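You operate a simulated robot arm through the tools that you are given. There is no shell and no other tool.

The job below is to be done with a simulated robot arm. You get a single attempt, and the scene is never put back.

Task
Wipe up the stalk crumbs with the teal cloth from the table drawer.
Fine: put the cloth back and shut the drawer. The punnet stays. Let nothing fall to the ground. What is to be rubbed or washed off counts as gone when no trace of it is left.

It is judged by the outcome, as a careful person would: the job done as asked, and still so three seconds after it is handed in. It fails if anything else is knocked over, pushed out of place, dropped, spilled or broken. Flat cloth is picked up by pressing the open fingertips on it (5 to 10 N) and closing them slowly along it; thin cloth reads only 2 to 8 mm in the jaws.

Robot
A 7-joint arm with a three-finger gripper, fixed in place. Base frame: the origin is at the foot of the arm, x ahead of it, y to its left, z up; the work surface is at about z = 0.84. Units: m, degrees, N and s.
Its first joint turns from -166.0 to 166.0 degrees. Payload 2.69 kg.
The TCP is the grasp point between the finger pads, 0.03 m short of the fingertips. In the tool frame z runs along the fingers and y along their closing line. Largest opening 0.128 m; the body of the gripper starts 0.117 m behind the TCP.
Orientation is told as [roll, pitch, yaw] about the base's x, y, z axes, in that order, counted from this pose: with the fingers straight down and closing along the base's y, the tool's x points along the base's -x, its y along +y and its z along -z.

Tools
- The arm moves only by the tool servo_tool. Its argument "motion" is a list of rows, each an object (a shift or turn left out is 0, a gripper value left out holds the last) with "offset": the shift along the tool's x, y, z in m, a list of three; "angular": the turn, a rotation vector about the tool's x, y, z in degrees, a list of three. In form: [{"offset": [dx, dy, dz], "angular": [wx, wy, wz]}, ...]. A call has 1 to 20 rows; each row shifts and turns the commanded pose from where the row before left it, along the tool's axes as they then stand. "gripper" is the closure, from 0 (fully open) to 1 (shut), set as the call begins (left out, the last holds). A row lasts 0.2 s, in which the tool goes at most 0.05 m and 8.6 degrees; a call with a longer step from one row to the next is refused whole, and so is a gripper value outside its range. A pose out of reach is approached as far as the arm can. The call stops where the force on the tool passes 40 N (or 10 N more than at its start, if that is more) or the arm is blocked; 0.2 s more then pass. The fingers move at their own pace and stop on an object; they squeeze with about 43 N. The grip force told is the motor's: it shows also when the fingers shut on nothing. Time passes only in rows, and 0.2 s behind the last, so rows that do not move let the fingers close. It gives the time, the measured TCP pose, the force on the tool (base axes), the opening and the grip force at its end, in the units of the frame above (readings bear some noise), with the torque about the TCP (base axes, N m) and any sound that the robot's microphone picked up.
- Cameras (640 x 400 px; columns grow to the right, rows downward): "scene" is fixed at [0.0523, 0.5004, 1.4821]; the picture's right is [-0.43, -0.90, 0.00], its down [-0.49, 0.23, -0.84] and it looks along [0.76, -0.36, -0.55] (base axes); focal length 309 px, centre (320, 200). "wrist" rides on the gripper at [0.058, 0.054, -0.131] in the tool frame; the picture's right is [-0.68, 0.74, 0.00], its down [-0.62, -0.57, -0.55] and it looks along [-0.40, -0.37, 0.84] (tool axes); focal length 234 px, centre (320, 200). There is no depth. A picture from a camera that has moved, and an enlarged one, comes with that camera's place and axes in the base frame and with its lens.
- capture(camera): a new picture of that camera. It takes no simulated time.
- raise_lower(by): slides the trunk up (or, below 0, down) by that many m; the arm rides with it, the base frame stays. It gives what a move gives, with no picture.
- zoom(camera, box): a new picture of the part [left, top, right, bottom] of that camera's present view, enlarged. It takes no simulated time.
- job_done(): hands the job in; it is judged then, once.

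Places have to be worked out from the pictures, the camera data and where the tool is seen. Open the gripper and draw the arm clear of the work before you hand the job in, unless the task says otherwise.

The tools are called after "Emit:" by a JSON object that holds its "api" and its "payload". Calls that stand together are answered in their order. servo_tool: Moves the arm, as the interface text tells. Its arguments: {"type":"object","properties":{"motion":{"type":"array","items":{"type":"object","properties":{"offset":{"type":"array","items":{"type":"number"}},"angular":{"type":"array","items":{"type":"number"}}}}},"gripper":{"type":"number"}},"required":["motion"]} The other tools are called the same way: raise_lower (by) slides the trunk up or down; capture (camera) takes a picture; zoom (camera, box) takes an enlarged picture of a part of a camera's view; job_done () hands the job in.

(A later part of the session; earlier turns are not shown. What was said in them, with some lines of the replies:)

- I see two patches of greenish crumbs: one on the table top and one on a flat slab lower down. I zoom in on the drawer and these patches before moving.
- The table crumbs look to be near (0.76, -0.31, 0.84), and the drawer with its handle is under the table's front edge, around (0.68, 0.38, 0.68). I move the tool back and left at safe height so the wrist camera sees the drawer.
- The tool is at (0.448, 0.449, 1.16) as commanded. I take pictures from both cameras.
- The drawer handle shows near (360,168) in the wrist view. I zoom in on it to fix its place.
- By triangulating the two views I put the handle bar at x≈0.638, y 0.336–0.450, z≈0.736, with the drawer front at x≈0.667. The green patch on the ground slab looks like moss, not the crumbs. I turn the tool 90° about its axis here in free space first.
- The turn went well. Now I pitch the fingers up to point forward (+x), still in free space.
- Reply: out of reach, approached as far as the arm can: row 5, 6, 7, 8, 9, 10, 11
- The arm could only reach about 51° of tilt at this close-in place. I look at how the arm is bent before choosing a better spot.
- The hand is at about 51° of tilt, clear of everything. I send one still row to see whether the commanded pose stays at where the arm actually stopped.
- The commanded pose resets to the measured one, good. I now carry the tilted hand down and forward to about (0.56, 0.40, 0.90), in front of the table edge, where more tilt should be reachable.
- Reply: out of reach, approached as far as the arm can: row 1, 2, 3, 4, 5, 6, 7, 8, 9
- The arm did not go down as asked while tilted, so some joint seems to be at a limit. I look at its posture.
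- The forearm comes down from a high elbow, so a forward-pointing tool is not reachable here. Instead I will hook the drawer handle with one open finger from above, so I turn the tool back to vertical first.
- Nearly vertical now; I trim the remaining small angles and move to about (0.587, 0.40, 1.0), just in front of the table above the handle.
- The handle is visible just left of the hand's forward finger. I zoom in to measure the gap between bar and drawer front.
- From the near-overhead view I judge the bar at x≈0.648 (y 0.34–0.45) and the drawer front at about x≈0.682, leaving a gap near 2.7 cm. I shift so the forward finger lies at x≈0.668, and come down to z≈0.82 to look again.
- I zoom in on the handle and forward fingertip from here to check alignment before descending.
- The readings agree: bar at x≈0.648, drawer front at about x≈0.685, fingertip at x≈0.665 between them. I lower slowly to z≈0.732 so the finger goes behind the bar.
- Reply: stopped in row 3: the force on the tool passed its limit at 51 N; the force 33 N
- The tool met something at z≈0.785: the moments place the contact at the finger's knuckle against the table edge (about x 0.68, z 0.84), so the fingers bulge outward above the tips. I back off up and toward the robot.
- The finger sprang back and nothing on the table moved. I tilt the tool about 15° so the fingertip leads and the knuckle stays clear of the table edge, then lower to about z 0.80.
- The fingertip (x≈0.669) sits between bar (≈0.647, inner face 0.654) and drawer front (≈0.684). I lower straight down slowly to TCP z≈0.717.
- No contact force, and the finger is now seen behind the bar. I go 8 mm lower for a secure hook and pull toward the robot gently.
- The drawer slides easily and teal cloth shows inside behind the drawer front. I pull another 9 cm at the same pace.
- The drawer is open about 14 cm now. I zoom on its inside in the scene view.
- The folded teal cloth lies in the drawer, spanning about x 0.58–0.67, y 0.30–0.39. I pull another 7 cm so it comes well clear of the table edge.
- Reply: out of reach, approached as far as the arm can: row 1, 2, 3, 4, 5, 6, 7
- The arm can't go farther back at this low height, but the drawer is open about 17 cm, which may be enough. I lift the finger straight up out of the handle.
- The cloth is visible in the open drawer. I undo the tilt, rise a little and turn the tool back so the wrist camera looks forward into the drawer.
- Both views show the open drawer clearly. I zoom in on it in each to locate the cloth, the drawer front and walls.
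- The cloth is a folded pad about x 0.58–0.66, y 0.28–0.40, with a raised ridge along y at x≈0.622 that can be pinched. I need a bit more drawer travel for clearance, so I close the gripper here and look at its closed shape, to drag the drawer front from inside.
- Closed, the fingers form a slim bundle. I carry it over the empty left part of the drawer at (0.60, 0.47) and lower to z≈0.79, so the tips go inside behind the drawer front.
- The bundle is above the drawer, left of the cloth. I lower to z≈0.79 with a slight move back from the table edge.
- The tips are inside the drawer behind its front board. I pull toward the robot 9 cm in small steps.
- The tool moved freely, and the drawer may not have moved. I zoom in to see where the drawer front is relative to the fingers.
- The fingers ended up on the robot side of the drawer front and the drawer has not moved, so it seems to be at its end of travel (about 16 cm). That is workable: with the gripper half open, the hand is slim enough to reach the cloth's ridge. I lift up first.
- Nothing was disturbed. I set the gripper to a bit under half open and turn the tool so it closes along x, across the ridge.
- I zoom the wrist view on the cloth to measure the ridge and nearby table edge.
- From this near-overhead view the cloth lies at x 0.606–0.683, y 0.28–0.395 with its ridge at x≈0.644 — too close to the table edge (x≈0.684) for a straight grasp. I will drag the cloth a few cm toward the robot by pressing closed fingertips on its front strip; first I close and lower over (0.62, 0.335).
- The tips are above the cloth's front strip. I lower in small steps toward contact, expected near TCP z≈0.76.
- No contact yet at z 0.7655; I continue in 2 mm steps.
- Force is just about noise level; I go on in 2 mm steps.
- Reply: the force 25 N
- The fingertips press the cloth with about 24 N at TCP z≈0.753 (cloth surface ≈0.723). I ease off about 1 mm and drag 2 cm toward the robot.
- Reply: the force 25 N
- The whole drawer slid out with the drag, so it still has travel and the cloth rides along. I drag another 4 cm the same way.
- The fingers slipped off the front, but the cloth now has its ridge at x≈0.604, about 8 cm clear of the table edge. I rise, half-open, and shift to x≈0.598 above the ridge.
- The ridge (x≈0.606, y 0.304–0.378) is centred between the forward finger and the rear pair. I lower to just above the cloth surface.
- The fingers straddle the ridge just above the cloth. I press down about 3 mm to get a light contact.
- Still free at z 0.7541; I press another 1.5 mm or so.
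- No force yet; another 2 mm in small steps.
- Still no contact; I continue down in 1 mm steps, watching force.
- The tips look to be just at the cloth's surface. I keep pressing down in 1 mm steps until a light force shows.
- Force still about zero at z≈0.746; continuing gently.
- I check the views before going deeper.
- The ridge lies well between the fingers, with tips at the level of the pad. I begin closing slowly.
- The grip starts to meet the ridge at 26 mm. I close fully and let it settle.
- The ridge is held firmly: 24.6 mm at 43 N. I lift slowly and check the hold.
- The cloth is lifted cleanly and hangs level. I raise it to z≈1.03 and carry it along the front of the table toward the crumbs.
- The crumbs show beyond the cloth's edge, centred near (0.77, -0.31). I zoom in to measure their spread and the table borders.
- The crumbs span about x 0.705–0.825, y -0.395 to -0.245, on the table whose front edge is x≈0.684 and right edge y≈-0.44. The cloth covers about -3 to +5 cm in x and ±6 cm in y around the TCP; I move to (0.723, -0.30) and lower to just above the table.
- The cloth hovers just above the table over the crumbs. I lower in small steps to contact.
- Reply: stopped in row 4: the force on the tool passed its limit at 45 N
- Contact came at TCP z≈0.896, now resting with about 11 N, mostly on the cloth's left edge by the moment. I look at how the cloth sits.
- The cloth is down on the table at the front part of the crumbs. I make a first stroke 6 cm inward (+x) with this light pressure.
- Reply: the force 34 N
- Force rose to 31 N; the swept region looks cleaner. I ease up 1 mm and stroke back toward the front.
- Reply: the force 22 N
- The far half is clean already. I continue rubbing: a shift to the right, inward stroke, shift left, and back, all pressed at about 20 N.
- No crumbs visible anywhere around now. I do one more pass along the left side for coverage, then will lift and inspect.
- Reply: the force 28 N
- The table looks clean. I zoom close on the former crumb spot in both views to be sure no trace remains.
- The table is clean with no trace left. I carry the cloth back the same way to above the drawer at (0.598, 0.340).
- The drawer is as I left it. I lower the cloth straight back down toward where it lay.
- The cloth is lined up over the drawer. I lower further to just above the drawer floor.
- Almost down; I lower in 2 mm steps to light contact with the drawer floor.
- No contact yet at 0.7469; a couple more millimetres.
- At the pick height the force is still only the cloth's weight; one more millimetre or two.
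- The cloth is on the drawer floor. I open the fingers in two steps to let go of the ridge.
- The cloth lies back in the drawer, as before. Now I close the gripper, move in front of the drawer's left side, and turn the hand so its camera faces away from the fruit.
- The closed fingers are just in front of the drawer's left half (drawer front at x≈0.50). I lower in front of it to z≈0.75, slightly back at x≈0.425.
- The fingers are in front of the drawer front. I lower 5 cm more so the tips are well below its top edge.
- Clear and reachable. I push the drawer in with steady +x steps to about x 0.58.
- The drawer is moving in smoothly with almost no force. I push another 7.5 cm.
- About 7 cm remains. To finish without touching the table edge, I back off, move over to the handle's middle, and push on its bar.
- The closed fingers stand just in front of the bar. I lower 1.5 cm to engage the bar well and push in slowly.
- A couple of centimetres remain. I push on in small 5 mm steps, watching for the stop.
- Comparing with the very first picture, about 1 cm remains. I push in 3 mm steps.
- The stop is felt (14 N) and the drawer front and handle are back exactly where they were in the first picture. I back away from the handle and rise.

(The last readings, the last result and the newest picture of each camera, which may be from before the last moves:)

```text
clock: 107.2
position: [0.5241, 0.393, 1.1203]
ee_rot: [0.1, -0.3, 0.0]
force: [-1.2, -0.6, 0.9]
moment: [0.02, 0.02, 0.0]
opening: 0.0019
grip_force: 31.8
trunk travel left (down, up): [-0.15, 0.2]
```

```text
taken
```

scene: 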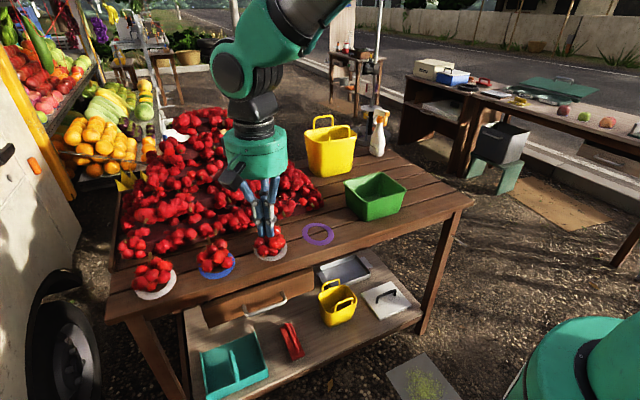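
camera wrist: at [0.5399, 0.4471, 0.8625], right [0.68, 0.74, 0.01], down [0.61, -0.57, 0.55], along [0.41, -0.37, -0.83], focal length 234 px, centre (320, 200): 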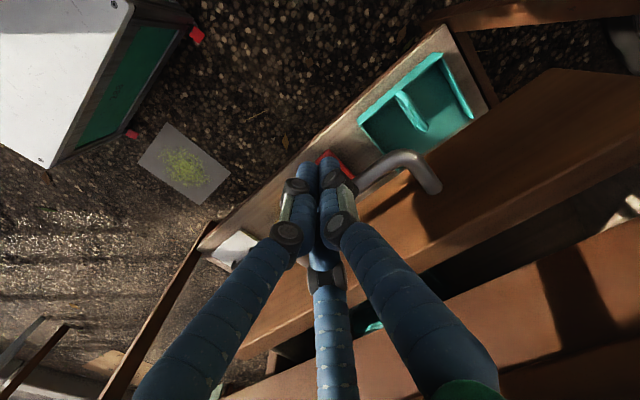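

The drawer is shut, table clean, punnet and plates in place. I open the gripper and draw the arm back to a clear position.

Emit:
{"api": "servo_tool", "payload": {"motion": [{"offset": [0.007, -0.039, -0.004]}, {"offset": [0.007, -0.039, -0.004]}, {"offset": [0.007, -0.039, -0.004]}, {"offset": [0.007, -0.039, -0.004]}, {"offset": [0.007, -0.039, -0.004]}, {"offset": [0.007, -0.039, -0.004]}, {"offset": [0.007, -0.039, -0.004]}, {"offset": [0.007, -0.039, -0.004]}, {"offset": [0.007, -0.039, -0.004]}, {"offset": [0.007, -0.039, -0.004]}], "gripper": 0}}

Emit:
{"api": "capture", "payload": {"camera": "scene"}}

Emit:
{"api": "capture", "payload": {"camera": "wrist"}}

Emit:
{"api": "zoom", "payload": {"camera": "scene", "box": [180, 240, 340, 340]}}

Emit:
{"api": "zoom", "payload": {"camera": "scene", "box": [330, 130, 490, 230]}}

```text
clock: 109.4
position: [0.4551, 0.0016, 1.1588]
ee_rot: [0.1, -0.3, 0.0]
force: [-0.1, -0.9, 0.4]
moment: [-0.02, 0.0, 0.0]
opening: 0.1281
grip_force: 0.0
trunk travel left (down, up): [-0.15, 0.2]
```

```text
taken
```

scene: 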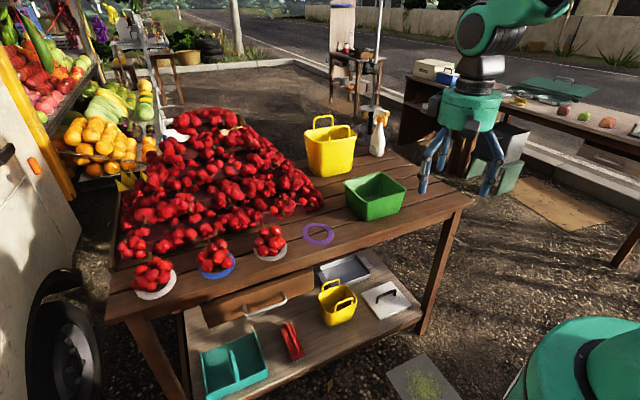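

```text
taken
camera wrist: at [0.3958, 0.0557, 1.2902], right [0.68, 0.74, 0.01], down [0.61, -0.57, 0.55], along [0.41, -0.37, -0.83], focal length 234 px, centre (320, 200)
```

wrist: 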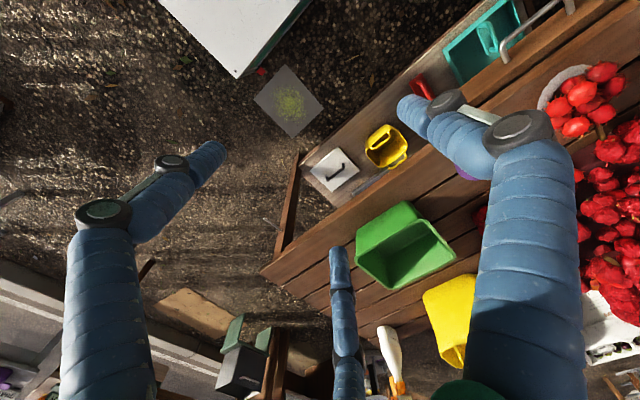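

```text
4.00 times, centred on (260, 290) of scene
camera zoom: at [0.0523, 0.5004, 1.4821], right [-0.43, -0.9, 0.0], down [-0.49, 0.23, -0.84], along [0.76, -0.36, -0.55], focal length 1235 px, centre (560, -160)
```

zoom: 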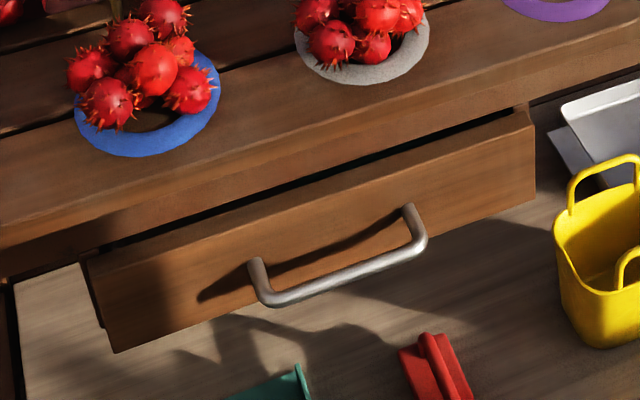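

```text
4.00 times, centred on (410, 180) of scene
camera zoom: at [0.0523, 0.5004, 1.4821], right [-0.43, -0.9, 0.0], down [-0.49, 0.23, -0.84], along [0.76, -0.36, -0.55], focal length 1235 px, centre (-40, 280)
```

zoom: 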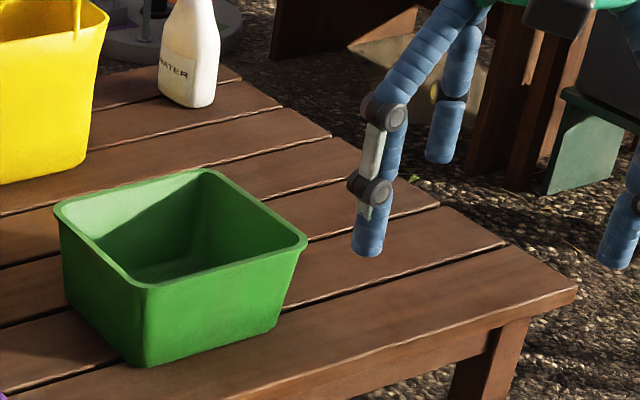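

The crumbs on the table are gone, the cloth is back in the shut drawer, and the punnet and everything else look to be where they were. The gripper is open and the arm is clear, so I hand the job in.

Emit:
{"api": "job_done", "payload": {}}

```text
The job is handed in.
```

I wiped the stalk crumbs off the table with the teal cloth. Close-up pictures of the spot show no trace left. The cloth is back in the drawer and the drawer is shut against its stop, lined up as in the first picture.

- **Other items:** the punnet, fruit plates and everything else look to be where they started, and nothing fell to the ground.
- **Bump while opening the drawer:** early on, a finger knuckle touched the table edge and the arm stopped at 51 N. I backed off, and nothing on the table moved.
- **Green patch on the ground:** I left the green specks on the slab on the ground alone. They looked like moss rather than stalk crumbs.

The gripper is open and the arm is clear of the work.
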